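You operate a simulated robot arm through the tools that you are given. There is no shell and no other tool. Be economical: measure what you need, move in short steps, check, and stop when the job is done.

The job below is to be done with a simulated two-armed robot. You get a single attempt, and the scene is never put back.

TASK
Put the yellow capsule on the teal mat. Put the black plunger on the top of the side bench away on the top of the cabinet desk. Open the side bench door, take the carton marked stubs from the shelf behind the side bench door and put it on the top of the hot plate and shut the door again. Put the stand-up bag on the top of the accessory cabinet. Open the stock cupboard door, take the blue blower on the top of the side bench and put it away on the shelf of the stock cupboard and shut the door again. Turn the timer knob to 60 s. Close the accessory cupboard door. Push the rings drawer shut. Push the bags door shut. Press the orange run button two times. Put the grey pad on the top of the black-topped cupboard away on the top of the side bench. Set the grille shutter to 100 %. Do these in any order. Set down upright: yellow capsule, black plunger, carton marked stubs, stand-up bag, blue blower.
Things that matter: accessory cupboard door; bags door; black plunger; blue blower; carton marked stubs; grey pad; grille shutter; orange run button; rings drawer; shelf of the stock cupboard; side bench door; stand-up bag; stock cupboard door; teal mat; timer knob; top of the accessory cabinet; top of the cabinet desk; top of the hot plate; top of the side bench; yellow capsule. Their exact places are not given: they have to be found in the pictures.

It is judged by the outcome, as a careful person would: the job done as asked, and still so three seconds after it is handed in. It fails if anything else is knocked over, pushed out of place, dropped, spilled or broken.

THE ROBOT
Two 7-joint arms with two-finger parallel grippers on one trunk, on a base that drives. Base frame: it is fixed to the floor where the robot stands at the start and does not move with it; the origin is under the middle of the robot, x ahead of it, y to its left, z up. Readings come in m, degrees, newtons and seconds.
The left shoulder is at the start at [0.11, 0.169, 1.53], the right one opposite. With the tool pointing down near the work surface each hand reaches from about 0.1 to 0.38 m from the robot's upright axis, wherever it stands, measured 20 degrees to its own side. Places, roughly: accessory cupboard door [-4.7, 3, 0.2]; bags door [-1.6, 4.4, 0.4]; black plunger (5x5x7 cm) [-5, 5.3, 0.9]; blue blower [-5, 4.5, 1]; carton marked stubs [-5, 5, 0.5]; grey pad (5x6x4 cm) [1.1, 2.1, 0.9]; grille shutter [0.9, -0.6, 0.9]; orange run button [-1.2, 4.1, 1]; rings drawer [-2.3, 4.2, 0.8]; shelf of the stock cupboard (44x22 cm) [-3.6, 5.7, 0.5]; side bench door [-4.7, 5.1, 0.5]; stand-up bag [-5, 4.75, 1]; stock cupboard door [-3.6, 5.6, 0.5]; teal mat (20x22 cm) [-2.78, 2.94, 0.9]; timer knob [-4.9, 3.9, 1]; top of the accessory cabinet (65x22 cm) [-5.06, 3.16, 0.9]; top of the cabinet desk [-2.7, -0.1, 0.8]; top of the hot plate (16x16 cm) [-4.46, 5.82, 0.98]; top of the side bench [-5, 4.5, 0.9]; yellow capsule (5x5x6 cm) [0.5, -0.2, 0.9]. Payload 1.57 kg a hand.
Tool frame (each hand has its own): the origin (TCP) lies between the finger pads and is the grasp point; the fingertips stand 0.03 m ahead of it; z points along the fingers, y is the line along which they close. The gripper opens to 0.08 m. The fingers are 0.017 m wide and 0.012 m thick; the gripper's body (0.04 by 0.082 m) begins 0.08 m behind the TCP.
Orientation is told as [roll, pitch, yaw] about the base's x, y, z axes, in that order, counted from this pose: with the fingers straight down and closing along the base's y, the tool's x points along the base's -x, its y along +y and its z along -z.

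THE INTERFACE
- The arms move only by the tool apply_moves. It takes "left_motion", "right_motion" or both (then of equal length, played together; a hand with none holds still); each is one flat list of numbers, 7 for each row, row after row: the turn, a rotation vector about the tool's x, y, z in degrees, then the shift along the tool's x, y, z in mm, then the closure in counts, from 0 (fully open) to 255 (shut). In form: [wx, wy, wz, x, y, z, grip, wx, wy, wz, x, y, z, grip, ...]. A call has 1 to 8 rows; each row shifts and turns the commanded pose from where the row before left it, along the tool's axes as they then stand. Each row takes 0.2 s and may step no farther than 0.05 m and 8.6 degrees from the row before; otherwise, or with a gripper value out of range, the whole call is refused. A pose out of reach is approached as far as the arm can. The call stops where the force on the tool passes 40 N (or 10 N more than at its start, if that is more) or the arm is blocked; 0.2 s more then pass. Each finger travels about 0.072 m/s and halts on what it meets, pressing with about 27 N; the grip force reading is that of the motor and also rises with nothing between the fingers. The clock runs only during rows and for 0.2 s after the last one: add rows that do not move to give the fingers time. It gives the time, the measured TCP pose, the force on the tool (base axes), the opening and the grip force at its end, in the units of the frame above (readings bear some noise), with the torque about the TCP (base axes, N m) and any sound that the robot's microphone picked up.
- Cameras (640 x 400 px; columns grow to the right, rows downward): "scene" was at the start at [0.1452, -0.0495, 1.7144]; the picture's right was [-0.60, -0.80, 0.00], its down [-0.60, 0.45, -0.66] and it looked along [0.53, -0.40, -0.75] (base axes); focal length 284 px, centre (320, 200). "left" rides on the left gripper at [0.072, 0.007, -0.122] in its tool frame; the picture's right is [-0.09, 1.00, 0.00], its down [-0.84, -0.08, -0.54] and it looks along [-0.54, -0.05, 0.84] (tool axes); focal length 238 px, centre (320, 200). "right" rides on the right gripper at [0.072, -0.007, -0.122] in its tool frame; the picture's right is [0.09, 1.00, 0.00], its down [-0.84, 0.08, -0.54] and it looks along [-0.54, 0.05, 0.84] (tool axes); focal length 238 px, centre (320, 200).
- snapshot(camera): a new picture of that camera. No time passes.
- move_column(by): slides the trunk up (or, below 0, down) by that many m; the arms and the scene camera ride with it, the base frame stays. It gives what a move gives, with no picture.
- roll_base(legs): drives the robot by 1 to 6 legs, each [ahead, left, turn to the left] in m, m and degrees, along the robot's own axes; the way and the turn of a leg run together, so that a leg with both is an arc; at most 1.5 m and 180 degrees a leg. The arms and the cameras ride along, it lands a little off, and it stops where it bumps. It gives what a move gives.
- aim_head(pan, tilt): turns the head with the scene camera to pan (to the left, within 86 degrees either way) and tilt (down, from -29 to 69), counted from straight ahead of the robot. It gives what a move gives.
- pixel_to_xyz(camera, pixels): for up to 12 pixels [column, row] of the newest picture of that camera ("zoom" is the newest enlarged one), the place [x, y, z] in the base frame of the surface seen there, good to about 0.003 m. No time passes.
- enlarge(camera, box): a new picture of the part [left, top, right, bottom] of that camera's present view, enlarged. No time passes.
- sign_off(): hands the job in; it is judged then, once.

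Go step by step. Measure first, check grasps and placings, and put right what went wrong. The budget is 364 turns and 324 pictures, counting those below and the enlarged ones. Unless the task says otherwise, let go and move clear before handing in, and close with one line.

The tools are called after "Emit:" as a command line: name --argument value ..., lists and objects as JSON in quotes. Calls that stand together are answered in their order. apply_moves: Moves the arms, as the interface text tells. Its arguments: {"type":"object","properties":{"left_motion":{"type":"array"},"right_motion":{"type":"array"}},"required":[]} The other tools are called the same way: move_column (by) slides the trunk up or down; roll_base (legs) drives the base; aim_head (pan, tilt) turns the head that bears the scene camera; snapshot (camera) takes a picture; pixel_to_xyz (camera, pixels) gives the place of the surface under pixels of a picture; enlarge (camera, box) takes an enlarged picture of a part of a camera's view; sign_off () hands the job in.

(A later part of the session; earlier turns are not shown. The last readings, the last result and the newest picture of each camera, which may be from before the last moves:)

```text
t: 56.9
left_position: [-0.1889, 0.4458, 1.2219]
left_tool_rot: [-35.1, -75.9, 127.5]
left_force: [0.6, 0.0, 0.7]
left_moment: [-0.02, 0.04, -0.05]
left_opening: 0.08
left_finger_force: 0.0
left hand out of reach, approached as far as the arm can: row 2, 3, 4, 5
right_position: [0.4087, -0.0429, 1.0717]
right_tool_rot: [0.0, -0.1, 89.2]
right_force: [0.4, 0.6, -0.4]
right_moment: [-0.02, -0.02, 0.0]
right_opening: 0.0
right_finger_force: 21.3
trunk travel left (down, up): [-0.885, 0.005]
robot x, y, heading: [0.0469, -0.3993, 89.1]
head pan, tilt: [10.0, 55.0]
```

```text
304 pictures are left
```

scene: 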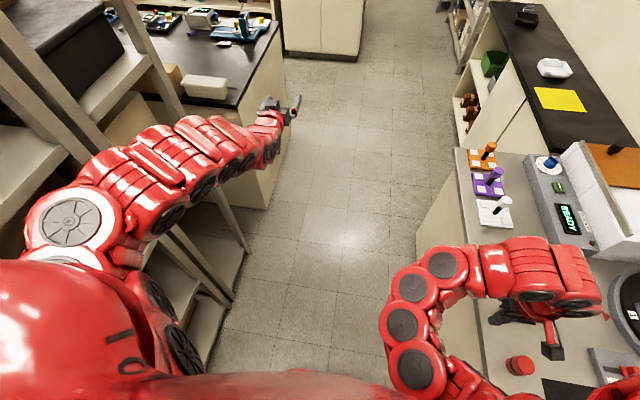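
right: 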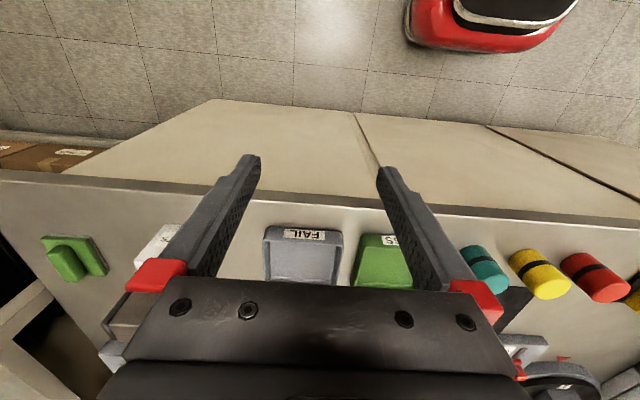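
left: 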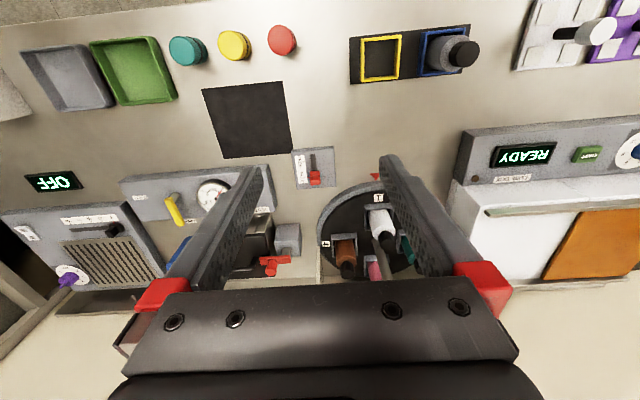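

I'll try swinging the left hand upward, where earlier it came closer in, to park it out of the way.

Emit:
apply_moves --left_motion '[0, 0, 0, -40, 0, 0, 0, 0, 0, 0, -40, 0, 0, 0, 0, 0, 0, -40, 0, 0, 0, 0, 0, 0, -40, 0, 0, 0, 0, 0, 0, -40, 0, -20, 0, 0, 0, 0, -40, 0, -20, 0, 0, 0, 0, -40, 0, -20, 0, 0, 0, 0, -40, 0, -20, 0]'

Emit:
apply_moves --left_motion '[0, 0, 0, -40, 0, -20, 0, 0, 0, 0, -40, 0, -20, 0, 0, 0, 0, -20, 0, -40, 0, 0, 0, 0, -20, 0, -40, 0, 0, 0, 0, 0, 0, -40, 0, 0, 0, 0, 0, 0, -40, 0, 0, 0, 0, 0, 0, -40, 0, 0, 0, 0, 0, 0, -40, 0]'

Emit:
snapshot --camera "scene"

```text
t: 58.7
left_position: [-0.2024, 0.486, 1.2978]
left_tool_rot: [-37.9, -75.5, 128.6]
left_force: [-0.1, 0.4, -0.5]
left_moment: [-0.04, 0.0, 0.02]
left_opening: 0.0796
left_finger_force: 0.1
left hand out of reach, approached as far as the arm can: row 1, 2, 3, 4, 5, 6, 7, 8
right_position: [0.4071, -0.0445, 1.072]
right_tool_rot: [0.0, -0.2, 89.2]
right_force: [0.1, 1.3, 0.5]
right_moment: [-0.01, -0.02, 0.01]
right_opening: 0.0
right_finger_force: 21.5
trunk travel left (down, up): [-0.885, 0.005]
robot x, y, heading: [0.0483, -0.4001, 89.1]
head pan, tilt: [10.0, 55.0]
```

```text
t: 60.5
left_position: [-0.1999, 0.4867, 1.2966]
left_tool_rot: [-37.8, -75.5, 128.7]
left_force: [-0.5, 0.1, -0.3]
left_moment: [0.02, 0.01, 0.02]
left_opening: 0.0801
left_finger_force: 0.1
left hand out of reach, approached as far as the arm can: row 1, 2, 3, 4, 5, 6, 7, 8
right_position: [0.4081, -0.0436, 1.0733]
right_tool_rot: [-0.1, -0.2, 89.2]
right_force: [0.0, -0.1, -0.9]
right_moment: [-0.04, 0.01, 0.0]
right_opening: 0.0001
right_finger_force: 21.5
trunk travel left (down, up): [-0.885, 0.005]
robot x, y, heading: [0.0487, -0.4034, 89.4]
head pan, tilt: [10.0, 55.0]
```

```text
303 pictures are left
```

scene: 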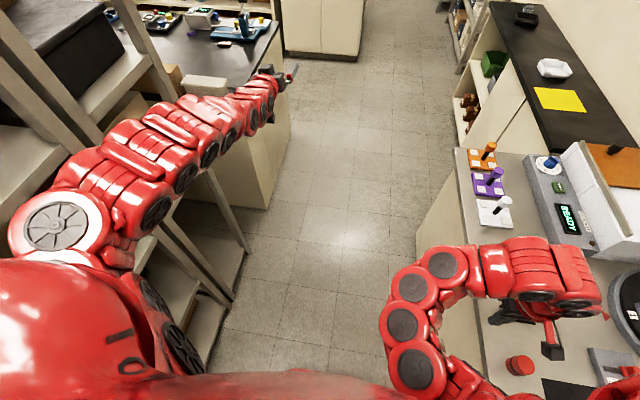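

Both extremes of tool pitch bind, so the middle pitch (about 45°) should be freest. I'll set that and pull in again.

Emit:
apply_moves --left_motion '[0, 8, 0, 0, 0, 0, 0, 0, 8, 0, 0, 0, 0, 0, 0, 8, 0, 0, 0, 0, 0, 0, 8, 0, 0, 0, 0, 0, 0, 0, 0, -20, 0, -30, 0, 0, 0, 0, -20, 0, -30, 0, 0, 0, 0, -20, 0, -30, 0, 0, 0, 0, -20, 0, -30, 0]'

Emit:
apply_moves --left_motion '[0, 0, 0, 0, 0, -40, 0, 0, 0, 0, 0, 0, -40, 0, 0, 0, 0, 0, 0, -40, 0, 0, 0, 0, 0, 0, -40, 0, 0, 0, 0, 0, 0, -40, 0]'

Emit:
snapshot --camera "scene"

```text
t: 62.3
left_position: [-0.2099, 0.4346, 1.4245]
left_tool_rot: [-13.5, -49.7, 102.5]
left_force: [-0.5, -0.3, 0.2]
left_moment: [0.01, -0.03, -0.01]
left_opening: 0.0801
left_finger_force: 0.0
left hand out of reach, approached as far as the arm can: row 1, 4
right_position: [0.4078, -0.0443, 1.0723]
right_tool_rot: [-0.1, -0.1, 89.2]
right_force: [-0.2, -0.5, 0.1]
right_moment: [0.01, -0.01, 0.02]
right_opening: 0.0001
right_finger_force: 21.1
trunk travel left (down, up): [-0.885, 0.005]
robot x, y, heading: [0.0476, -0.4045, 89.2]
head pan, tilt: [10.0, 55.0]
```

```text
t: 63.5
left_position: [-0.2236, 0.2783, 1.55]
left_tool_rot: [-13.4, -49.7, 102.5]
left_force: [0.7, 0.3, 0.2]
left_moment: [-0.02, 0.03, 0.01]
left_opening: 0.0802
left_finger_force: 0.0
right_position: [0.4077, -0.0461, 1.0737]
right_tool_rot: [0.0, -0.3, 89.2]
right_force: [-0.4, 0.4, 0.3]
right_moment: [0.02, 0.02, 0.01]
right_opening: 0.0001
right_finger_force: 20.7
trunk travel left (down, up): [-0.885, 0.005]
robot x, y, heading: [0.0464, -0.4014, 89.5]
head pan, tilt: [10.0, 55.0]
```

```text
302 pictures are left
```

scene: 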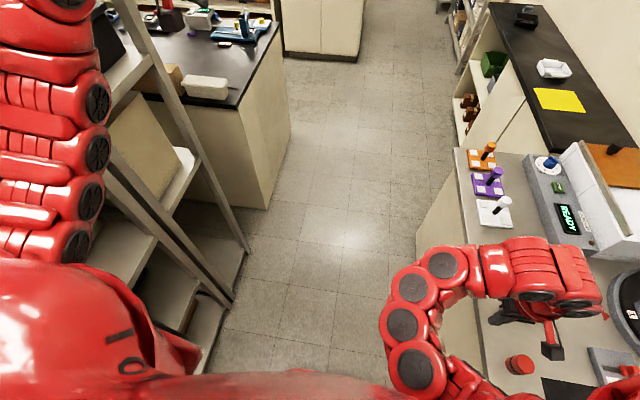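

That freed it: the left hand is now folded in at (−0.22,0.28,1.55). I'll pull in slightly more and try lowering it.

Emit:
apply_moves --left_motion '[0, 0, 0, 15, 0, -35, 0, 0, 0, 0, 31, 0, 0, 0, 0, 0, 0, 31, 0, 0, 0, 0, 0, 0, 31, 0, 10, 0, 0, 0, 0, 31, 0, 20, 0, 0, 0, 0, 31, 0, 26, 0, 0, 0, 0, 31, 0, 26, 0]'

Emit:
snapshot --camera "scene"

```text
t: 65.1
left_position: [-0.2329, 0.3009, 1.5291]
left_tool_rot: [-13.5, -49.5, 102.4]
left_force: [0.4, -0.5, 0.4]
left_moment: [0.04, -0.02, -0.02]
left_opening: 0.0801
left_finger_force: 0.0
left hand out of reach, approached as far as the arm can: row 1, 2, 3, 4, 5, 6, 7
right_position: [0.4082, -0.0437, 1.0719]
right_tool_rot: [-0.1, -0.1, 89.2]
right_force: [0.1, 0.3, -0.2]
right_moment: [0.01, 0.0, 0.0]
right_opening: 0.0
right_finger_force: 20.7
trunk travel left (down, up): [-0.885, 0.005]
robot x, y, heading: [0.0473, -0.4058, 89.2]
head pan, tilt: [10.0, 55.0]
```

```text
301 pictures are left
```

scene: 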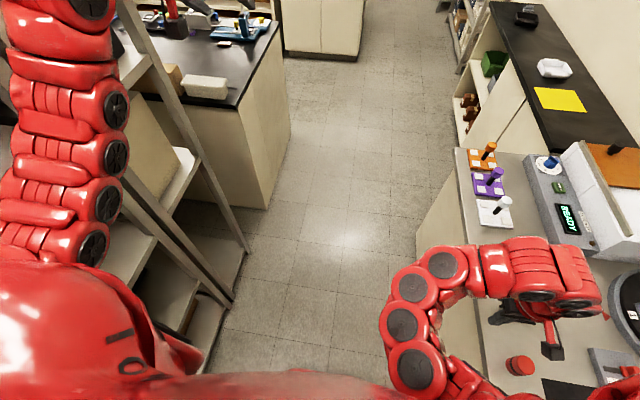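

I'll try once to tilt forward while pulling back from this folded pose, to get it more compact.

Emit:
apply_moves --left_motion '[0, -8, 0, 0, 0, -30, 0, 0, -8, 0, 0, 0, -35, 0, 0, -8, 0, 0, 0, -35, 0, 0, -8, 0, 0, 0, -35, 0, 0, -8, 0, 0, 0, -35, 0, 0, -8, 0, 0, 0, -35, 0, 0, 0, 0, 0, 0, -35, 0, 0, 0, 0, 0, 0, -35, 0]'

Emit:
snapshot --camera "scene"

```text
t: 66.9
left_position: [-0.3422, 0.0878, 1.7619]
left_tool_rot: [-133.7, -78.0, -133.5]
left_force: [0.3, -0.4, 0.7]
left_moment: [-0.03, 0.01, -0.04]
left_opening: 0.0798
left_finger_force: 0.0
left hand out of reach, approached as far as the arm can: row 1, 2, 3, 4, 5, 6
right_position: [0.4071, -0.0443, 1.0729]
right_tool_rot: [0.0, -0.2, 89.2]
right_force: [-0.1, -0.8, 0.3]
right_moment: [0.02, -0.01, -0.02]
right_opening: 0.0001
right_finger_force: 21.0
trunk travel left (down, up): [-0.885, 0.005]
robot x, y, heading: [0.0499, -0.4016, 89.2]
head pan, tilt: [10.0, 55.0]
```

```text
300 pictures are left
```

scene: 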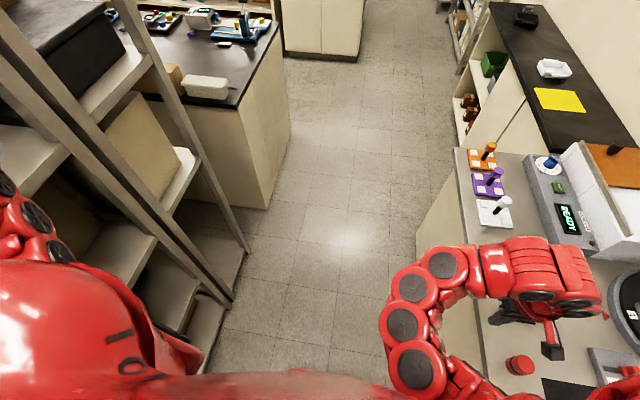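

Now it folds well: left hand at z 1.76, drawn back. A little more.

Emit:
apply_moves --left_motion '[0, 0, 0, 0, 0, -35, 0, 0, 0, 0, 0, 0, -35, 0, 0, 0, 0, 0, 0, -35, 0, 0, 0, 0, 0, 0, -35, 0, 0, 0, 0, 0, 0, -35, 0]'

```text
t: 68.1
left_position: [-0.3309, -0.0857, 1.7394]
left_tool_rot: [-133.9, -78.0, -133.3]
left_force: [-0.4, -1.1, 0.3]
left_moment: [0.02, -0.02, 0.0]
left_opening: 0.08
left_finger_force: 0.2
right_position: [0.4082, -0.0467, 1.0732]
right_tool_rot: [0.0, -0.3, 89.2]
right_force: [0.3, -0.5, 0.1]
right_moment: [0.02, -0.02, 0.03]
right_opening: 0.0
right_finger_force: 21.3
trunk travel left (down, up): [-0.885, 0.005]
robot x, y, heading: [0.0442, -0.4006, 89.3]
head pan, tilt: [10.0, 55.0]
```

Folded at (fwd 0.31, left 0.37, z 1.74). I'll test lowering it with the tool still forward.

Emit:
apply_moves --left_motion '[0, 0, 0, 40, 0, 0, 0, 0, 0, 0, 40, 0, 0, 0, 0, 0, 0, 40, 0, 0, 0, 0, 0, 0, 40, 0, 0, 0, 0, 0, 0, 40, 0, 0, 0, 0, 0, 0, 40, 0, 0, 0, 0, 0, 0, 40, 0, 0, 0]'

```text
t: 69.7
left_position: [-0.3858, -0.0818, 1.557]
left_tool_rot: [-133.5, -78.0, -133.7]
left_force: [-0.4, 0.9, -0.2]
left_moment: [0.01, 0.03, 0.0]
left_opening: 0.0801
left_finger_force: 0.0
left hand out of reach, approached as far as the arm can: row 3, 4, 5, 6, 7
right_position: [0.4072, -0.0427, 1.0726]
right_tool_rot: [-0.1, -0.2, 89.2]
right_force: [0.1, -0.3, 0.2]
right_moment: [0.0, -0.02, 0.02]
right_opening: 0.0002
right_finger_force: 21.6
trunk travel left (down, up): [-0.885, 0.005]
robot x, y, heading: [0.0451, -0.4033, 89.5]
head pan, tilt: [10.0, 55.0]
```

The left arm is compact enough now, so I'll leave it parked. Next I back up and shift toward the counter with the right side facing it, to work the shutter with the right hand.

Emit:
roll_base --legs '[[-0.2, 0, 0], [0, -0.1, 0]]'

Emit:
aim_head --pan -75 --tilt 45

Emit:
snapshot --camera "scene"

```text
t: 72.1
left_position: [-0.2897, -0.2835, 1.5576]
left_tool_rot: [-133.6, -77.9, -133.8]
left_force: [-0.2, -0.3, -0.5]
left_moment: [-0.01, 0.02, -0.03]
left_opening: 0.08
left_finger_force: 0.2
right_position: [0.5037, -0.2465, 1.0741]
right_tool_rot: [0.0, -0.2, 89.1]
right_force: [-0.6, 0.3, -0.2]
right_moment: [0.04, 0.0, -0.01]
right_opening: 0.0001
right_finger_force: 21.1
trunk travel left (down, up): [-0.885, 0.005]
robot x, y, heading: [0.1446, -0.6029, 89.2]
head pan, tilt: [10.0, 55.0]
```

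```text
t: 73.7
left_position: [-0.2899, -0.2832, 1.5568]
left_tool_rot: [-133.5, -77.9, -133.8]
left_force: [-0.5, 0.0, 0.1]
left_moment: [0.0, 0.0, 0.05]
left_opening: 0.08
left_finger_force: 0.0
right_position: [0.5052, -0.247, 1.0728]
right_tool_rot: [0.0, -0.2, 89.1]
right_force: [0.0, 0.3, -0.3]
right_moment: [0.01, -0.03, 0.01]
right_opening: 0.0
right_finger_force: 21.2
trunk travel left (down, up): [-0.885, 0.005]
robot x, y, heading: [0.142, -0.6033, 89.3]
head pan, tilt: [-75.0, 45.0]
```

```text
299 pictures are left
```

scene: 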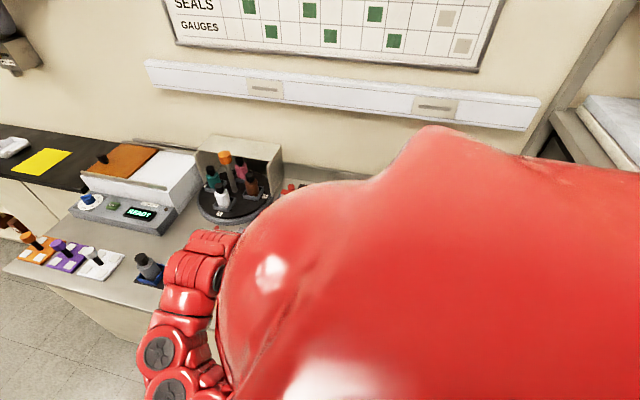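

My own torso blocks the scene view to the right, so I'll use the right wrist camera. I'll turn the right tool to yaw 0 first.

Emit:
apply_moves --right_motion '[0, 0, 8, 0, 0, 0, 255, 0, 0, 8, 0, 0, 0, 255, 0, 0, 8, 0, 0, 0, 255, 0, 0, 8, 0, 0, 0, 255, 0, 0, 8, 0, 0, 0, 255, 0, 0, 8, 0, 0, 0, 255, 0, 0, 8, 0, 0, 0, 255, 0, 0, 8, 0, 0, 0, 255]'

Emit:
apply_moves --right_motion '[0, 0, 8, 0, -40, 0, 255, 0, 0, 8, 0, -40, 0, 255, 0, 0, 8, 0, -40, 0, 255, 0, 0, 0, -30, -30, 0, 255, 0, 0, 0, -30, -30, 0, 255, 0, 0, 0, -30, -30, 0, 255, 0, 0, 0, -30, -30, 0, 255, 0, 0, 0, -30, -30, 0, 255]'

Emit:
snapshot --camera "right"

```text
t: 75.5
left_position: [-0.2893, -0.2816, 1.5564]
left_tool_rot: [-133.6, -78.0, -133.7]
left_force: [0.9, -0.3, 0.2]
left_moment: [0.02, -0.02, 0.01]
left_opening: 0.08
left_finger_force: 0.1
right_position: [0.5048, -0.246, 1.0715]
right_tool_rot: [0.2, -0.1, 24.9]
right_force: [0.2, 0.8, -0.1]
right_moment: [0.01, 0.02, 0.0]
right_opening: 0.0
right_finger_force: 21.4
trunk travel left (down, up): [-0.885, 0.005]
robot x, y, heading: [0.1427, -0.6029, 89.3]
head pan, tilt: [-75.0, 45.0]
```

```text
t: 77.3
left_position: [-0.2871, -0.2856, 1.5592]
left_tool_rot: [-134.2, -78.0, -133.1]
left_force: [0.2, 0.6, -0.6]
left_moment: [0.0, 0.01, 0.02]
left_opening: 0.0799
left_finger_force: 0.1
right_position: [0.6651, -0.4961, 1.1001]
right_tool_rot: [-1.6, -1.9, 10.0]
right_force: [0.1, -0.1, 0.6]
right_moment: [-0.02, 0.01, 0.0]
right_opening: 0.0
right_finger_force: 21.3
right hand out of reach, approached as far as the arm can: row 2, 3, 4, 5, 6, 7, 8
trunk travel left (down, up): [-0.885, 0.005]
robot x, y, heading: [0.1449, -0.6085, 89.1]
head pan, tilt: [-75.0, 45.0]
```

```text
298 pictures are left
```

right: 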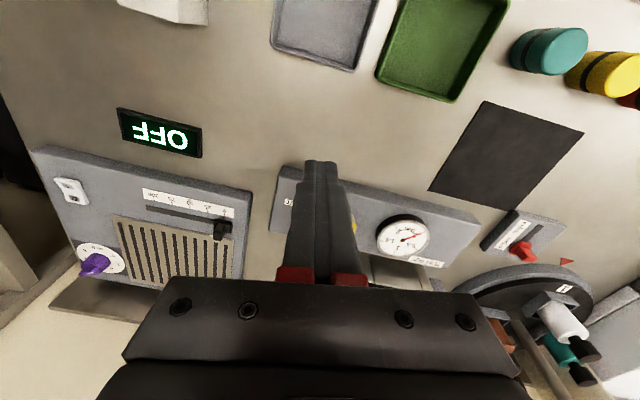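

The right hand stopped at yaw 10°, again a wrist limit. Since pushing the slider works at any yaw, I'll ease the yaw back and extend outward.

Emit:
apply_moves --right_motion '[0, 0, -8, 0, 0, 0, 255, 0, 0, -8, 0, 0, 0, 255, 0, 0, 0, -36, -18, 0, 255, 0, 0, 0, -36, -18, 0, 255, 0, 0, 0, -36, -18, 0, 255, 0, 0, 0, -36, -18, 0, 255]'

```text
t: 78.7
left_position: [-0.2897, -0.2823, 1.5573]
left_tool_rot: [-133.6, -77.9, -133.7]
left_force: [0.2, 0.5, 0.7]
left_moment: [-0.02, -0.04, 0.0]
left_opening: 0.0802
left_finger_force: 0.1
right_position: [0.6594, -0.5057, 1.0995]
right_tool_rot: [-2.2, -1.2, 25.8]
right_force: [-0.1, -0.5, -0.8]
right_moment: [-0.01, 0.02, 0.02]
right_opening: 0.0
right_finger_force: 20.9
right hand out of reach, approached as far as the arm can: row 1, 3, 4, 5, 6
trunk travel left (down, up): [-0.885, 0.005]
robot x, y, heading: [0.1447, -0.6032, 89.2]
head pan, tilt: [-75.0, 45.0]
```

It can't extend further out either. I'll tilt the fingers outward (middle pitch freed the other arm) and see whether it extends.

Emit:
apply_moves --right_motion '[0, -8, 0, 0, 0, 0, 255, 0, -8, 0, 0, 0, 0, 255, 0, -8, 0, 0, 0, 0, 255, 0, -8, 0, 0, 0, 0, 255, 0, 0, 0, -36, -18, 0, 255, 0, 0, 0, -36, -18, 0, 255, 0, 0, 0, -36, -18, 0, 255, 0, 0, 0, -36, -18, 0, 255]'

```text
t: 80.5
left_position: [-0.2865, -0.2844, 1.5582]
left_tool_rot: [-134.0, -78.0, -133.3]
left_force: [0.7, -0.5, -0.1]
left_moment: [0.02, -0.01, 0.04]
left_opening: 0.0803
left_finger_force: 0.1
right_position: [0.819, -0.5166, 1.1211]
right_tool_rot: [-1.5, -9.0, 26.1]
right_force: [-0.1, -0.7, -0.7]
right_moment: [-0.01, 0.01, 0.0]
right_opening: 0.0001
right_finger_force: 21.7
right hand out of reach, approached as far as the arm can: row 2, 3, 4, 7
trunk travel left (down, up): [-0.885, 0.005]
robot x, y, heading: [0.1423, -0.6054, 89.1]
head pan, tilt: [-75.0, 45.0]
```

It extended to x 0.82. Continue outward toward the slider's +y side.

Emit:
apply_moves --right_motion '[0, 0, 0, -30, -15, 0, 255, 0, 0, 0, -30, -15, 0, 255, 0, 0, 0, -20, -15, 0, 255]'

Emit:
snapshot --camera "right"

```text
t: 81.3
left_position: [-0.2882, -0.2819, 1.5576]
left_tool_rot: [-133.6, -78.0, -133.8]
left_force: [-0.2, 0.3, 0.8]
left_moment: [0.04, 0.0, 0.0]
left_opening: 0.0801
left_finger_force: 0.0
right_position: [0.9092, -0.5234, 1.1339]
right_tool_rot: [-1.5, -8.9, 25.8]
right_force: [0.6, 0.3, -0.1]
right_moment: [-0.03, 0.01, 0.0]
right_opening: 0.0
right_finger_force: 21.4
trunk travel left (down, up): [-0.885, 0.005]
robot x, y, heading: [0.143, -0.6021, 88.9]
head pan, tilt: [-75.0, 45.0]
```

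```text
297 pictures are left
```

right: 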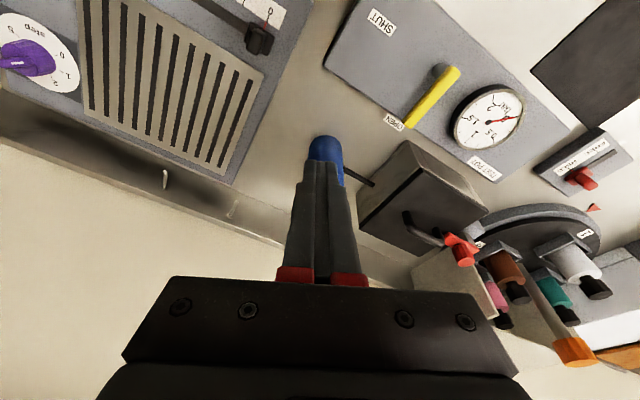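

The knob is at (258,38) and the SHUT box edge at (325,65); I'll measure them here.

Emit:
pixel_to_xyz --camera "right" --pixels '[[262, 28], [255, 45], [270, 12], [327, 62], [355, 5], [285, 40], [325, 145], [240, 40], [230, 30]]'

```text
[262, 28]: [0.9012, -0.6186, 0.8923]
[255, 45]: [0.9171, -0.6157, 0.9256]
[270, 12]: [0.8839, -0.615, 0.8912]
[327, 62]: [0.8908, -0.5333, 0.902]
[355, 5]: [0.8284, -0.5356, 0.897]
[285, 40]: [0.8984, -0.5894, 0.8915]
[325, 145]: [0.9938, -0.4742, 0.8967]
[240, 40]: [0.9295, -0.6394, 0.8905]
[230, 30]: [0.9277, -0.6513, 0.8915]
```

I'll position at y≈-0.57 beside the knob and lower.

Emit:
apply_moves --right_motion '[0, 0, 0, 20, -42, 0, 255, 0, 0, 0, 7, 0, 45, 255, 0, 0, 0, 7, 0, 45, 255, 0, 0, 0, 7, 0, 45, 255]'

Emit:
snapshot --camera "right"

```text
t: 82.3
left_position: [-0.2879, -0.2832, 1.5579]
left_tool_rot: [-133.7, -78.0, -133.6]
left_force: [-0.1, -0.1, -0.1]
left_moment: [0.01, -0.02, 0.04]
left_opening: 0.0799
left_finger_force: 0.0
right_position: [0.911, -0.5749, 0.9942]
right_tool_rot: [-1.8, -8.9, 25.9]
right_force: [0.2, 0.0, 0.9]
right_moment: [-0.02, -0.01, 0.04]
right_opening: 0.0
right_finger_force: 21.0
trunk travel left (down, up): [-0.885, 0.005]
robot x, y, heading: [0.1463, -0.6051, 89.3]
head pan, tilt: [-75.0, 45.0]
```

```text
296 pictures are left
```

right: 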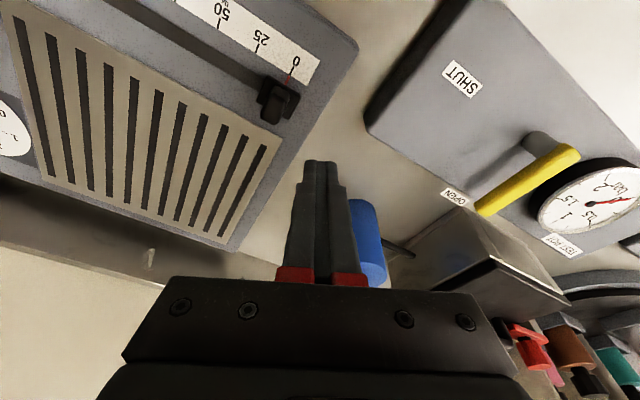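

The fingers hang beside the knob at (278,98). Lower by 6 cm so the tips are at knob height, and check.

Emit:
apply_moves --right_motion '[0, 0, 0, 5, 0, 30, 255, 0, 0, 0, 5, 0, 29, 255]'

Emit:
snapshot --camera "right"

Emit:
pixel_to_xyz --camera "right" --pixels '[[320, 165]]'

```text
t: 82.9
left_position: [-0.2883, -0.2843, 1.5582]
left_tool_rot: [-133.9, -77.8, -133.5]
left_force: [0.6, -1.0, -0.7]
left_moment: [0.01, 0.01, 0.0]
left_opening: 0.0797
left_finger_force: 0.1
right_position: [0.9067, -0.5748, 0.9367]
right_tool_rot: [-1.7, -9.0, 26.1]
right_force: [0.7, -0.5, 0.5]
right_moment: [0.02, 0.0, 0.02]
right_opening: 0.0
right_finger_force: 21.1
right hand out of reach, approached as far as the arm can: row 2
trunk travel left (down, up): [-0.885, 0.005]
robot x, y, heading: [0.1423, -0.6056, 89.1]
head pan, tilt: [-75.0, 45.0]
```

```text
295 pictures are left
```

right: 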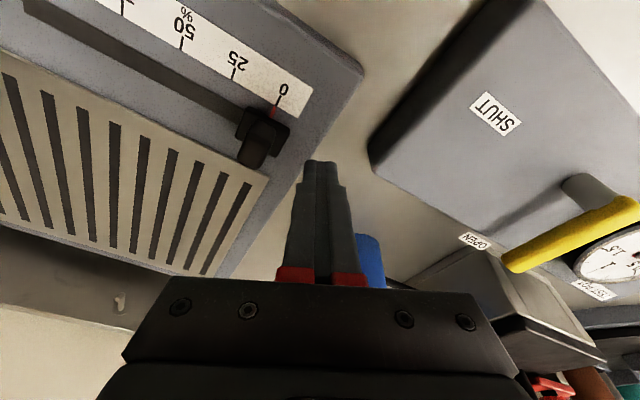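

```text
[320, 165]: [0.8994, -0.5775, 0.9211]
```

The tips are at knob height on its +y side. Push toward -y.

Emit:
apply_moves --right_motion '[0, 0, 0, 9, -18, 0, 255, 0, 0, 0, 9, -18, 0, 255, 0, 0, 0, 9, -18, 0, 255, 0, 0, 0, 9, -18, 0, 255, 0, 0, 0, 9, -18, 0, 255]'

Emit:
snapshot --camera "right"

```text
t: 84.1
left_position: [-0.2896, -0.2819, 1.5574]
left_tool_rot: [-133.5, -78.0, -133.9]
left_force: [-0.1, -0.2, -1.1]
left_moment: [-0.02, -0.01, 0.02]
left_opening: 0.0799
left_finger_force: 0.0
right_position: [0.8908, -0.6542, 0.9413]
right_tool_rot: [-1.9, -8.9, 26.0]
right_force: [-0.2, -0.2, -0.7]
right_moment: [-0.02, 0.06, 0.01]
right_opening: 0.0003
right_finger_force: 21.1
right hand out of reach, approached as far as the arm can: row 1, 2, 3, 5
trunk travel left (down, up): [-0.885, 0.005]
robot x, y, heading: [0.1427, -0.603, 89.0]
head pan, tilt: [-75.0, 45.0]
```

```text
294 pictures are left
```

right: 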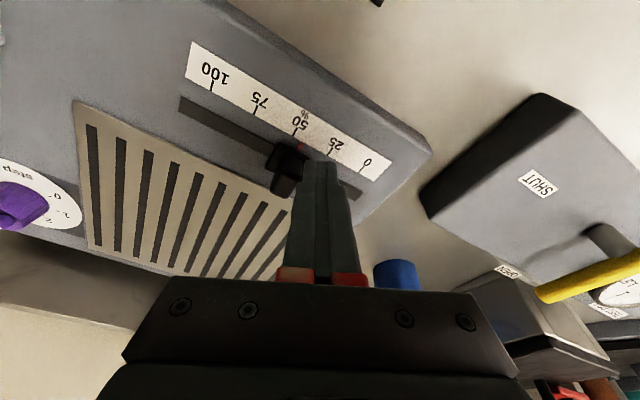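

The pointer reads about 48 %. Continue pushing.

Emit:
apply_moves --right_motion '[0, 0, 0, 4, -17, 0, 255, 0, 0, 0, 4, -17, 0, 255, 0, 0, 0, 4, -17, 0, 255]'

Emit:
snapshot --camera "right"

```text
t: 84.9
left_position: [-0.2881, -0.2833, 1.5563]
left_tool_rot: [-133.6, -77.8, -133.8]
left_force: [-0.5, 0.8, 0.6]
left_moment: [0.01, 0.02, 0.0]
left_opening: 0.0801
left_finger_force: 0.1
right_position: [0.8844, -0.6772, 0.9459]
right_tool_rot: [-1.6, -9.1, 26.0]
right_force: [1.5, 0.0, -0.3]
right_moment: [0.02, 0.01, 0.03]
right_opening: 0.0003
right_finger_force: 21.6
right hand out of reach, approached as far as the arm can: row 1, 2, 3
trunk travel left (down, up): [-0.885, 0.005]
robot x, y, heading: [0.1428, -0.6039, 89.0]
head pan, tilt: [-75.0, 45.0]
```

```text
293 pictures are left
```

right: 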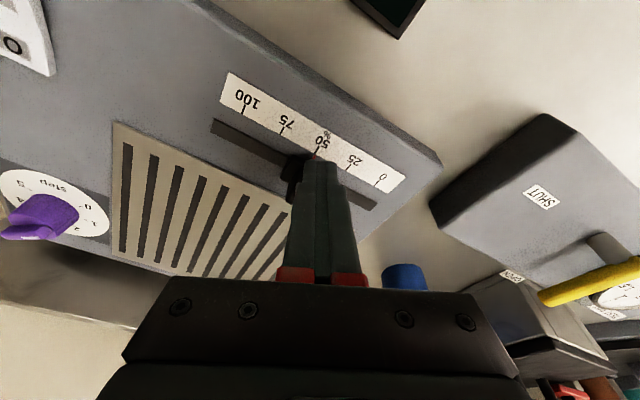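

The finger is slipping inward at the edge of reach. I'll back off, raise the arm and lower the trunk to gain reach.

Emit:
apply_moves --right_motion '[0, 0, 0, -9, 22, 0, 255, 0, 0, 0, -7, 0, -45, 255, 0, 0, 0, -7, 0, -45, 255, 0, 0, 0, -7, 0, -45, 255, 0, 0, 0, -7, 0, -45, 255, 0, 0, 0, -7, 0, -45, 255, 0, 0, 0, -7, 0, -45, 255]'

Emit:
move_column --by -0.22

Emit:
snapshot --camera "right"

```text
t: 86.5
left_position: [-0.2893, -0.2814, 1.5577]
left_tool_rot: [-133.6, -77.9, -133.7]
left_force: [-0.5, 0.2, -0.7]
left_moment: [-0.03, 0.02, 0.04]
left_opening: 0.08
left_finger_force: 0.0
right_position: [0.8777, -0.6472, 1.2206]
right_tool_rot: [-1.8, -9.1, 26.0]
right_force: [0.2, -0.3, 0.1]
right_moment: [0.03, 0.01, -0.01]
right_opening: 0.0
right_finger_force: 20.9
trunk travel left (down, up): [-0.885, 0.005]
robot x, y, heading: [0.1429, -0.6071, 88.9]
head pan, tilt: [-75.0, 45.0]
```

```text
t: 88.8
left_position: [-0.2877, -0.2825, 1.3373]
left_tool_rot: [-133.6, -77.9, -133.8]
left_force: [0.2, 0.0, -0.1]
left_moment: [-0.01, -0.01, -0.03]
left_opening: 0.0798
left_finger_force: 0.0
right_position: [0.8791, -0.6458, 1.0015]
right_tool_rot: [-1.7, -9.0, 26.0]
right_force: [-0.1, -0.2, 1.0]
right_moment: [-0.02, -0.02, 0.02]
right_opening: 0.0003
right_finger_force: 21.4
trunk travel left (down, up): [-0.665, 0.225]
robot x, y, heading: [0.1417, -0.6052, 89.4]
head pan, tilt: [-75.0, 45.0]
```

```text
292 pictures are left
```

right: 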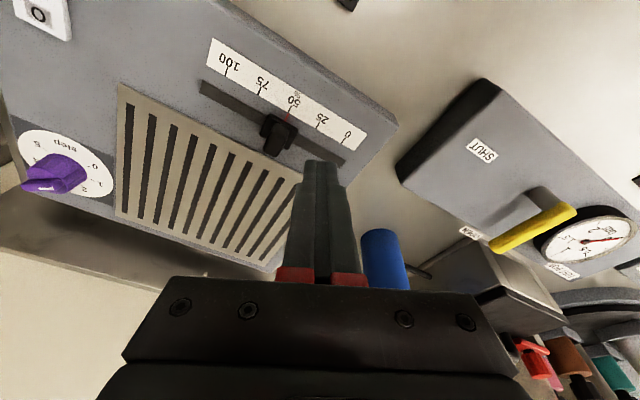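

The knob at (277,135) now reads about 55 %. Measure it and reposition.

Emit:
pixel_to_xyz --camera "right" --pixels '[[275, 140], [280, 125], [290, 118], [228, 75], [320, 165], [205, 90]]'

Emit:
apply_moves --right_motion '[0, 0, 0, -34, -8, 0, 255, 0, 0, 0, 2, 10, 25, 255]'

Emit:
snapshot --camera "right"

```text
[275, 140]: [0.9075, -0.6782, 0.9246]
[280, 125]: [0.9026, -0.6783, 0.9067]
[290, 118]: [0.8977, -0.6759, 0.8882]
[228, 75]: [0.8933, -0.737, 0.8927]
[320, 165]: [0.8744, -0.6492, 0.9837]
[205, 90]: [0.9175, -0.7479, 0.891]
```

```text
t: 89.4
left_position: [-0.2889, -0.2813, 1.3362]
left_tool_rot: [-133.4, -78.0, -134.0]
left_force: [0.7, -0.3, -0.1]
left_moment: [0.02, -0.01, -0.01]
left_opening: 0.08
left_finger_force: 0.1
right_position: [0.9088, -0.6296, 0.9797]
right_tool_rot: [-1.7, -8.8, 26.0]
right_force: [-0.4, 0.6, 0.0]
right_moment: [0.01, -0.03, 0.01]
right_opening: 0.0001
right_finger_force: 21.4
trunk travel left (down, up): [-0.665, 0.225]
robot x, y, heading: [0.1457, -0.6036, 88.8]
head pan, tilt: [-75.0, 45.0]
```

```text
291 pictures are left
```

right: 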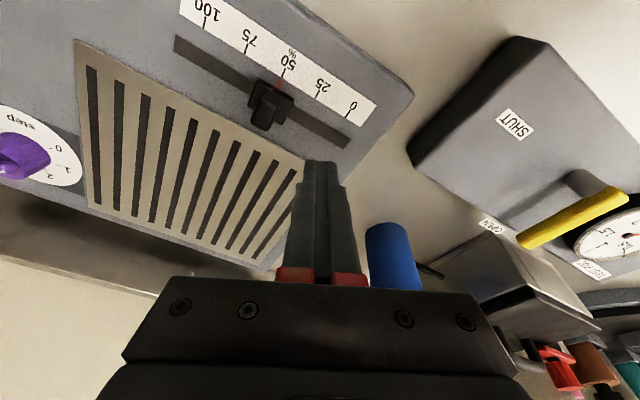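

Lower, then push on to 100 %.

Emit:
apply_moves --right_motion '[0, 0, 0, 5, 0, 42, 255, 0, 0, 0, 7, -16, 0, 255, 0, 0, 0, 7, -16, 0, 255, 0, 0, 0, 7, -16, 0, 255, 0, 0, 0, 7, -16, 0, 255]'

Emit:
snapshot --camera "right"

```text
t: 90.6
left_position: [-0.2887, -0.283, 1.3378]
left_tool_rot: [-133.8, -77.9, -133.5]
left_force: [-0.4, 0.4, -0.4]
left_moment: [0.02, 0.0, -0.02]
left_opening: 0.0798
left_finger_force: 0.1
right_position: [0.9155, -0.7007, 0.9364]
right_tool_rot: [-1.9, -9.1, 26.1]
right_force: [-0.4, -0.7, -0.1]
right_moment: [0.02, -0.01, 0.01]
right_opening: 0.0
right_finger_force: 21.2
trunk travel left (down, up): [-0.665, 0.225]
robot x, y, heading: [0.1395, -0.6049, 89.0]
head pan, tilt: [-75.0, 45.0]
```

```text
290 pictures are left
```

right: 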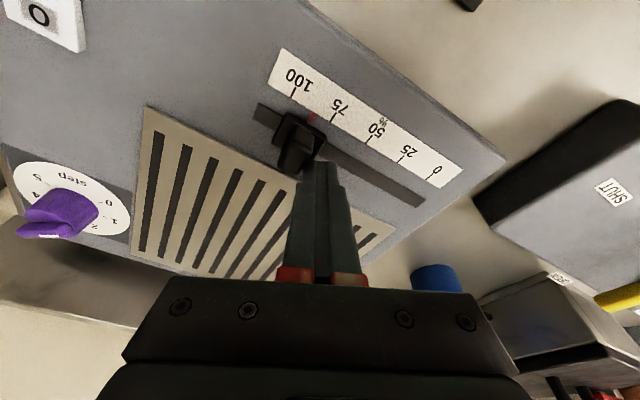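

The pointer reads about 88 %. A small further push of 14 mm.

Emit:
apply_moves --right_motion '[0, 0, 0, 4, -8, 0, 255, 0, 0, 0, 3, -6, 0, 255]'

Emit:
enlarge --camera "right" --box '[220, 30, 420, 200]'

```text
t: 91.2
left_position: [-0.2887, -0.2832, 1.3375]
left_tool_rot: [-133.5, -77.9, -133.7]
left_force: [0.4, -0.1, 0.2]
left_moment: [0.03, -0.03, 0.01]
left_opening: 0.0801
left_finger_force: 0.0
right_position: [0.9162, -0.7156, 0.9362]
right_tool_rot: [-1.7, -9.0, 26.0]
right_force: [-0.6, -0.5, -0.6]
right_moment: [-0.01, 0.03, 0.01]
right_opening: 0.0002
right_finger_force: 21.1
trunk travel left (down, up): [-0.665, 0.225]
robot x, y, heading: [0.1435, -0.6038, 89.0]
head pan, tilt: [-75.0, 45.0]
```

```text
2.35 times, centred on (320, 115) of right
```

zoom: 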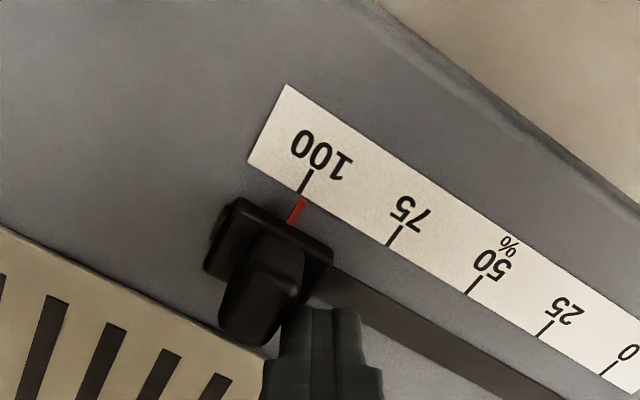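

The red pointer lines up with 100 exactly. I'll back off sideways, lift clear, and raise the trunk.

Emit:
apply_moves --right_motion '[0, 0, 0, -9, 18, 0, 255, 0, 0, 0, -9, 18, 0, 255, 0, 0, 0, -7, 0, -45, 255, 0, 0, 0, -7, 0, -45, 255, 0, 0, 0, -7, 0, -45, 255]'

Emit:
snapshot --camera "right"

Emit:
move_column --by 0.2

Emit:
apply_moves --right_motion '[0, 0, -8, 40, 0, 10, 0, 0, 0, -8, 40, 0, 10, 0, 0, 0, -8, 40, 0, 10, 0, 0, 0, -8, 40, 0, 10, 0, 0, 0, -8, 40, 0, 10, 0, 0, 0, -8, 40, 0, 10, 0]'

```text
t: 92.4
left_position: [-0.2907, -0.2837, 1.3381]
left_tool_rot: [-133.4, -77.9, -133.7]
left_force: [-0.7, 0.4, -0.2]
left_moment: [-0.03, -0.03, -0.04]
left_opening: 0.0803
left_finger_force: 0.0
right_position: [0.9123, -0.6711, 1.0744]
right_tool_rot: [-1.8, -9.1, 26.0]
right_force: [0.6, 0.3, -0.3]
right_moment: [-0.01, -0.02, -0.01]
right_opening: 0.0001
right_finger_force: 21.2
trunk travel left (down, up): [-0.665, 0.225]
robot x, y, heading: [0.1409, -0.6056, 89.2]
head pan, tilt: [-75.0, 45.0]
```

```text
288 pictures are left
```

right: 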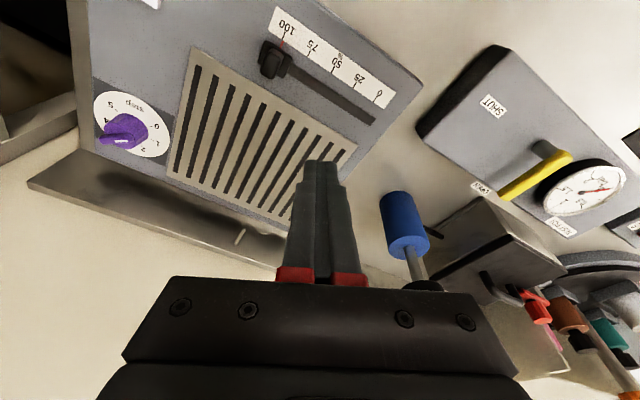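

```text
t: 94.6
left_position: [-0.2882, -0.2827, 1.5379]
left_tool_rot: [-133.6, -77.9, -133.7]
left_force: [0.5, -0.1, 0.4]
left_moment: [-0.05, 0.02, 0.02]
left_opening: 0.0801
left_finger_force: 0.0
right_position: [0.9137, -0.6719, 1.2734]
right_tool_rot: [-1.7, -9.0, 26.0]
right_force: [0.2, 0.0, 0.3]
right_moment: [-0.01, 0.02, -0.02]
right_opening: 0.0
right_finger_force: 21.5
trunk travel left (down, up): [-0.865, 0.025]
robot x, y, heading: [0.1412, -0.6025, 89.1]
head pan, tilt: [-75.0, 45.0]
```

```text
t: 96.0
left_position: [-0.2891, -0.2851, 1.539]
left_tool_rot: [-133.9, -77.9, -133.4]
left_force: [-0.4, -0.7, -0.1]
left_moment: [-0.03, -0.01, 0.01]
left_opening: 0.0799
left_finger_force: 0.1
right_position: [0.8273, -0.7187, 1.1725]
right_tool_rot: [-7.4, -5.9, 66.4]
right_force: [-0.2, 0.2, 0.6]
right_moment: [-0.01, 0.01, 0.04]
right_opening: 0.0799
right_finger_force: 0.0
right hand out of reach, approached as far as the arm can: row 4, 5, 6
trunk travel left (down, up): [-0.865, 0.025]
robot x, y, heading: [0.1456, -0.6035, 88.9]
head pan, tilt: [-75.0, 45.0]
```

I moved partly along -y. Now bring the hand back over the counter toward (0.55,-0.4) along -X/+Y.

Emit:
apply_moves --right_motion '[0, 0, 0, -22, 40, 0, 0, 0, 0, 0, -22, 40, 0, 0, 0, 0, 0, -22, 40, 0, 0, 0, 0, 0, -22, 40, 0, 0, 0, 0, 0, -22, 40, 0, 0, 0, 0, 0, -22, 40, 0, 0, 0, 0, 0, -22, 40, 0, 0]'

```text
t: 97.6
left_position: [-0.2911, -0.2826, 1.5365]
left_tool_rot: [-133.5, -77.9, -133.8]
left_force: [0.3, -0.5, -0.1]
left_moment: [0.03, -0.01, 0.0]
left_opening: 0.0798
left_finger_force: 0.0
right_position: [0.7399, -0.5406, 1.1132]
right_tool_rot: [-7.1, -5.7, 66.2]
right_force: [-0.4, 0.6, 0.1]
right_moment: [0.01, -0.01, -0.02]
right_opening: 0.0799
right_finger_force: 0.1
right hand out of reach, approached as far as the arm can: row 1, 2, 3, 4, 5
trunk travel left (down, up): [-0.865, 0.025]
robot x, y, heading: [0.1422, -0.6064, 89.2]
head pan, tilt: [-75.0, 45.0]
```

It is coming in. Continue.

Emit:
apply_moves --right_motion '[0, 0, 0, -18, 40, 0, 0, 0, 0, 0, -18, 40, 0, 0, 0, 0, 0, -18, 40, 0, 0, 0, 0, 0, -18, 40, 0, 0, 0, 0, 0, -18, 40, 0, 0, 0, 0, 0, -18, 40, 0, 0]'

Emit:
snapshot --camera "right"

```text
t: 99.0
left_position: [-0.2881, -0.2826, 1.5375]
left_tool_rot: [-133.6, -78.1, -133.7]
left_force: [0.1, -0.6, -0.3]
left_moment: [-0.01, -0.01, 0.0]
left_opening: 0.0801
left_finger_force: 0.0
right_position: [0.6554, -0.4422, 1.1047]
right_tool_rot: [-6.8, -5.5, 66.4]
right_force: [-1.1, -0.9, 0.4]
right_moment: [-0.01, 0.04, -0.03]
right_opening: 0.0801
right_finger_force: 0.0
right hand out of reach, approached as far as the arm can: row 4, 5, 6
trunk travel left (down, up): [-0.865, 0.025]
robot x, y, heading: [0.1429, -0.606, 89.0]
head pan, tilt: [-75.0, 45.0]
```

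```text
287 pictures are left
```

right: 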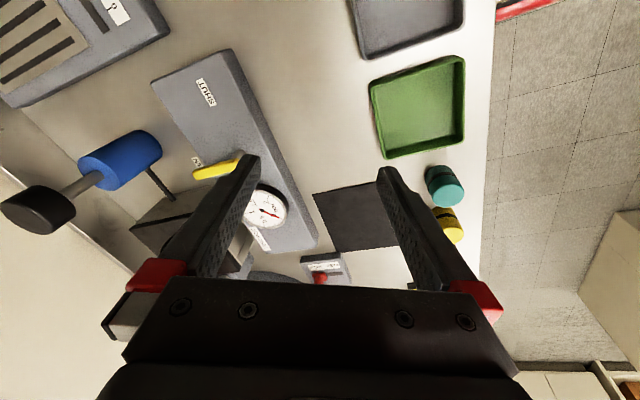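

I'll keep this arm pose as a hook and use the base for horizontal and the trunk for vertical moves. Drive forward 0.25 and left 0.1 to get over the yellow capsule.

Emit:
roll_base --legs '[[0.254, 0.0, 0], [0, 0.1, 0]]'

Emit:
snapshot --camera "right"

```text
t: 101.5
left_position: [-0.3828, -0.0289, 1.539]
left_tool_rot: [-133.7, -78.0, -133.6]
left_force: [0.5, 0.2, 0.4]
left_moment: [0.0, -0.01, -0.02]
left_opening: 0.0801
left_finger_force: 0.0
right_position: [0.5608, -0.1886, 1.1038]
right_tool_rot: [-6.8, -5.5, 66.4]
right_force: [0.2, 0.8, 0.3]
right_moment: [0.01, 0.03, -0.03]
right_opening: 0.08
right_finger_force: 0.0
trunk travel left (down, up): [-0.865, 0.025]
robot x, y, heading: [0.0465, -0.3549, 89.1]
head pan, tilt: [-75.0, 45.0]
```

```text
286 pictures are left
```

right: 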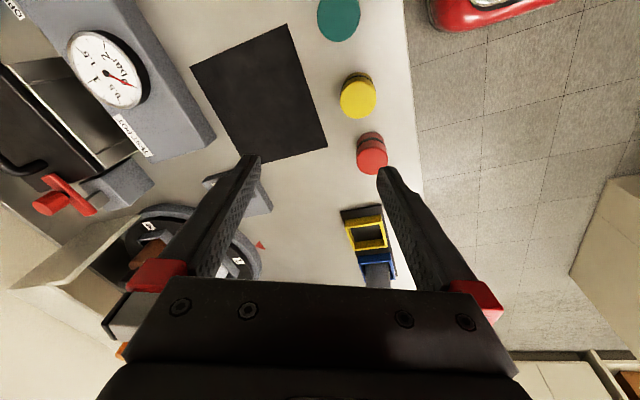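

Measure the capsule's top at (357,95) precisely.

Emit:
pixel_to_xyz --camera "right" --pixels '[[358, 98], [358, 82], [345, 98], [371, 98], [358, 110], [371, 155], [338, 20]]'

```text
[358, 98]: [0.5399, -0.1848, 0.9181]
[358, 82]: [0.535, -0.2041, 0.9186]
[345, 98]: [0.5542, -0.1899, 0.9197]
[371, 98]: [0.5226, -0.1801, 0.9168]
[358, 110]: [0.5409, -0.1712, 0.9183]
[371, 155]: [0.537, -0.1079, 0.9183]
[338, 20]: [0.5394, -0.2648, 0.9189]
```

Capsule centre is about (0.538,-0.187). Nudge the hand by -23 mm in x, then lower with the trunk.

Emit:
apply_moves --right_motion '[0, 0, 0, 9, 21, 0, 0]'

Emit:
move_column --by -0.15

Emit:
snapshot --camera "right"

```text
t: 101.9
left_position: [-0.3825, -0.03, 1.5377]
left_tool_rot: [-133.9, -78.0, -133.4]
left_force: [-0.2, -0.5, 0.1]
left_moment: [0.03, 0.0, 0.04]
left_opening: 0.0799
left_finger_force: 0.1
right_position: [0.5613, -0.1888, 1.1031]
right_tool_rot: [-6.7, -5.5, 66.5]
right_force: [0.4, 0.1, -1.0]
right_moment: [0.03, 0.04, 0.01]
right_opening: 0.0801
right_finger_force: 0.1
right hand out of reach, approached as far as the arm can: row 1
trunk travel left (down, up): [-0.865, 0.025]
robot x, y, heading: [0.0473, -0.352, 89.0]
head pan, tilt: [-75.0, 45.0]
```

```text
t: 103.7
left_position: [-0.3838, -0.0308, 1.3876]
left_tool_rot: [-133.6, -77.8, -133.7]
left_force: [0.1, -1.2, -0.3]
left_moment: [0.0, -0.01, -0.01]
left_opening: 0.0801
left_finger_force: 0.1
right_position: [0.5608, -0.1907, 0.9552]
right_tool_rot: [-7.0, -5.5, 66.4]
right_force: [0.5, 0.1, -0.5]
right_moment: [-0.02, -0.03, -0.01]
right_opening: 0.0799
right_finger_force: 0.1
trunk travel left (down, up): [-0.715, 0.175]
robot x, y, heading: [0.0475, -0.3486, 89.2]
head pan, tilt: [-75.0, 45.0]
```

```text
285 pictures are left
```

right: 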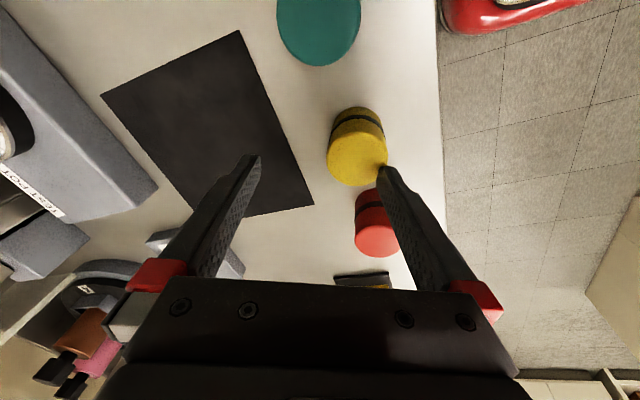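

The arm couldn't move inward, so I'll shift the base left 22 mm instead.

Emit:
roll_base --legs '[[0.0, 0.024, 0]]'

Emit:
snapshot --camera "right"

```text
t: 104.5
left_position: [-0.4053, -0.0287, 1.3888]
left_tool_rot: [-134.1, -78.0, -133.3]
left_force: [-0.2, 0.1, -0.5]
left_moment: [-0.01, -0.01, 0.01]
left_opening: 0.0801
left_finger_force: 0.0
right_position: [0.5393, -0.1894, 0.9529]
right_tool_rot: [-6.7, -5.5, 66.4]
right_force: [0.9, -0.6, 0.0]
right_moment: [0.03, 0.04, -0.02]
right_opening: 0.0799
right_finger_force: 0.1
trunk travel left (down, up): [-0.715, 0.175]
robot x, y, heading: [0.0253, -0.3552, 89.3]
head pan, tilt: [-75.0, 45.0]
```

```text
284 pictures are left
```

right: 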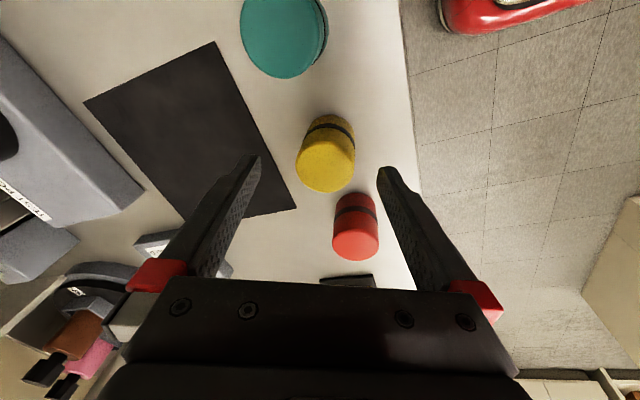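

Well centred. The tips stand 30 mm ahead, so the TCP should stop near z 0.897: lower by 55 mm, then close.

Emit:
move_column --by -0.055

Emit:
apply_moves --right_motion '[0, 0, 0, 0, 0, 0, 255, 0, 0, 0, 0, 0, 0, 255, 0, 0, 0, 0, 0, 0, 255, 0, 0, 0, 0, 0, 0, 255]'

Emit:
snapshot --camera "right"

```text
t: 105.5
left_position: [-0.4063, -0.0299, 1.3328]
left_tool_rot: [-133.7, -77.9, -133.6]
left_force: [0.4, -0.4, 0.2]
left_moment: [0.02, -0.04, -0.01]
left_opening: 0.0799
left_finger_force: 0.1
right_position: [0.5363, -0.1889, 0.8992]
right_tool_rot: [-6.9, -5.5, 66.3]
right_force: [0.4, 0.1, 0.1]
right_moment: [0.0, -0.03, -0.03]
right_opening: 0.0799
right_finger_force: 0.0
trunk travel left (down, up): [-0.66, 0.23]
robot x, y, heading: [0.0208, -0.3528, 89.0]
head pan, tilt: [-75.0, 45.0]
```

```text
t: 106.5
left_position: [-0.4074, -0.0282, 1.3328]
left_tool_rot: [-133.6, -77.9, -133.7]
left_force: [-0.1, 0.0, 0.3]
left_moment: [-0.02, 0.0, 0.02]
left_opening: 0.0798
left_finger_force: 0.1
right_position: [0.5363, -0.1882, 0.9001]
right_tool_rot: [-7.0, -5.5, 66.5]
right_force: [1.3, 0.0, 1.8]
right_moment: [-0.01, 0.04, -0.03]
right_opening: 0.0412
right_finger_force: 26.3
trunk travel left (down, up): [-0.66, 0.23]
robot x, y, heading: [0.024, -0.3565, 89.2]
head pan, tilt: [-75.0, 45.0]
```

```text
283 pictures are left
```

right: 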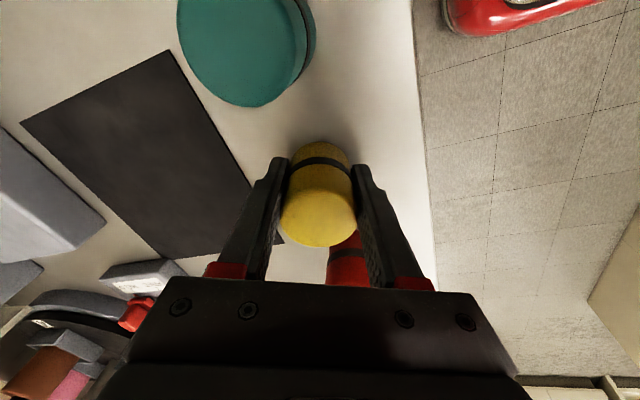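

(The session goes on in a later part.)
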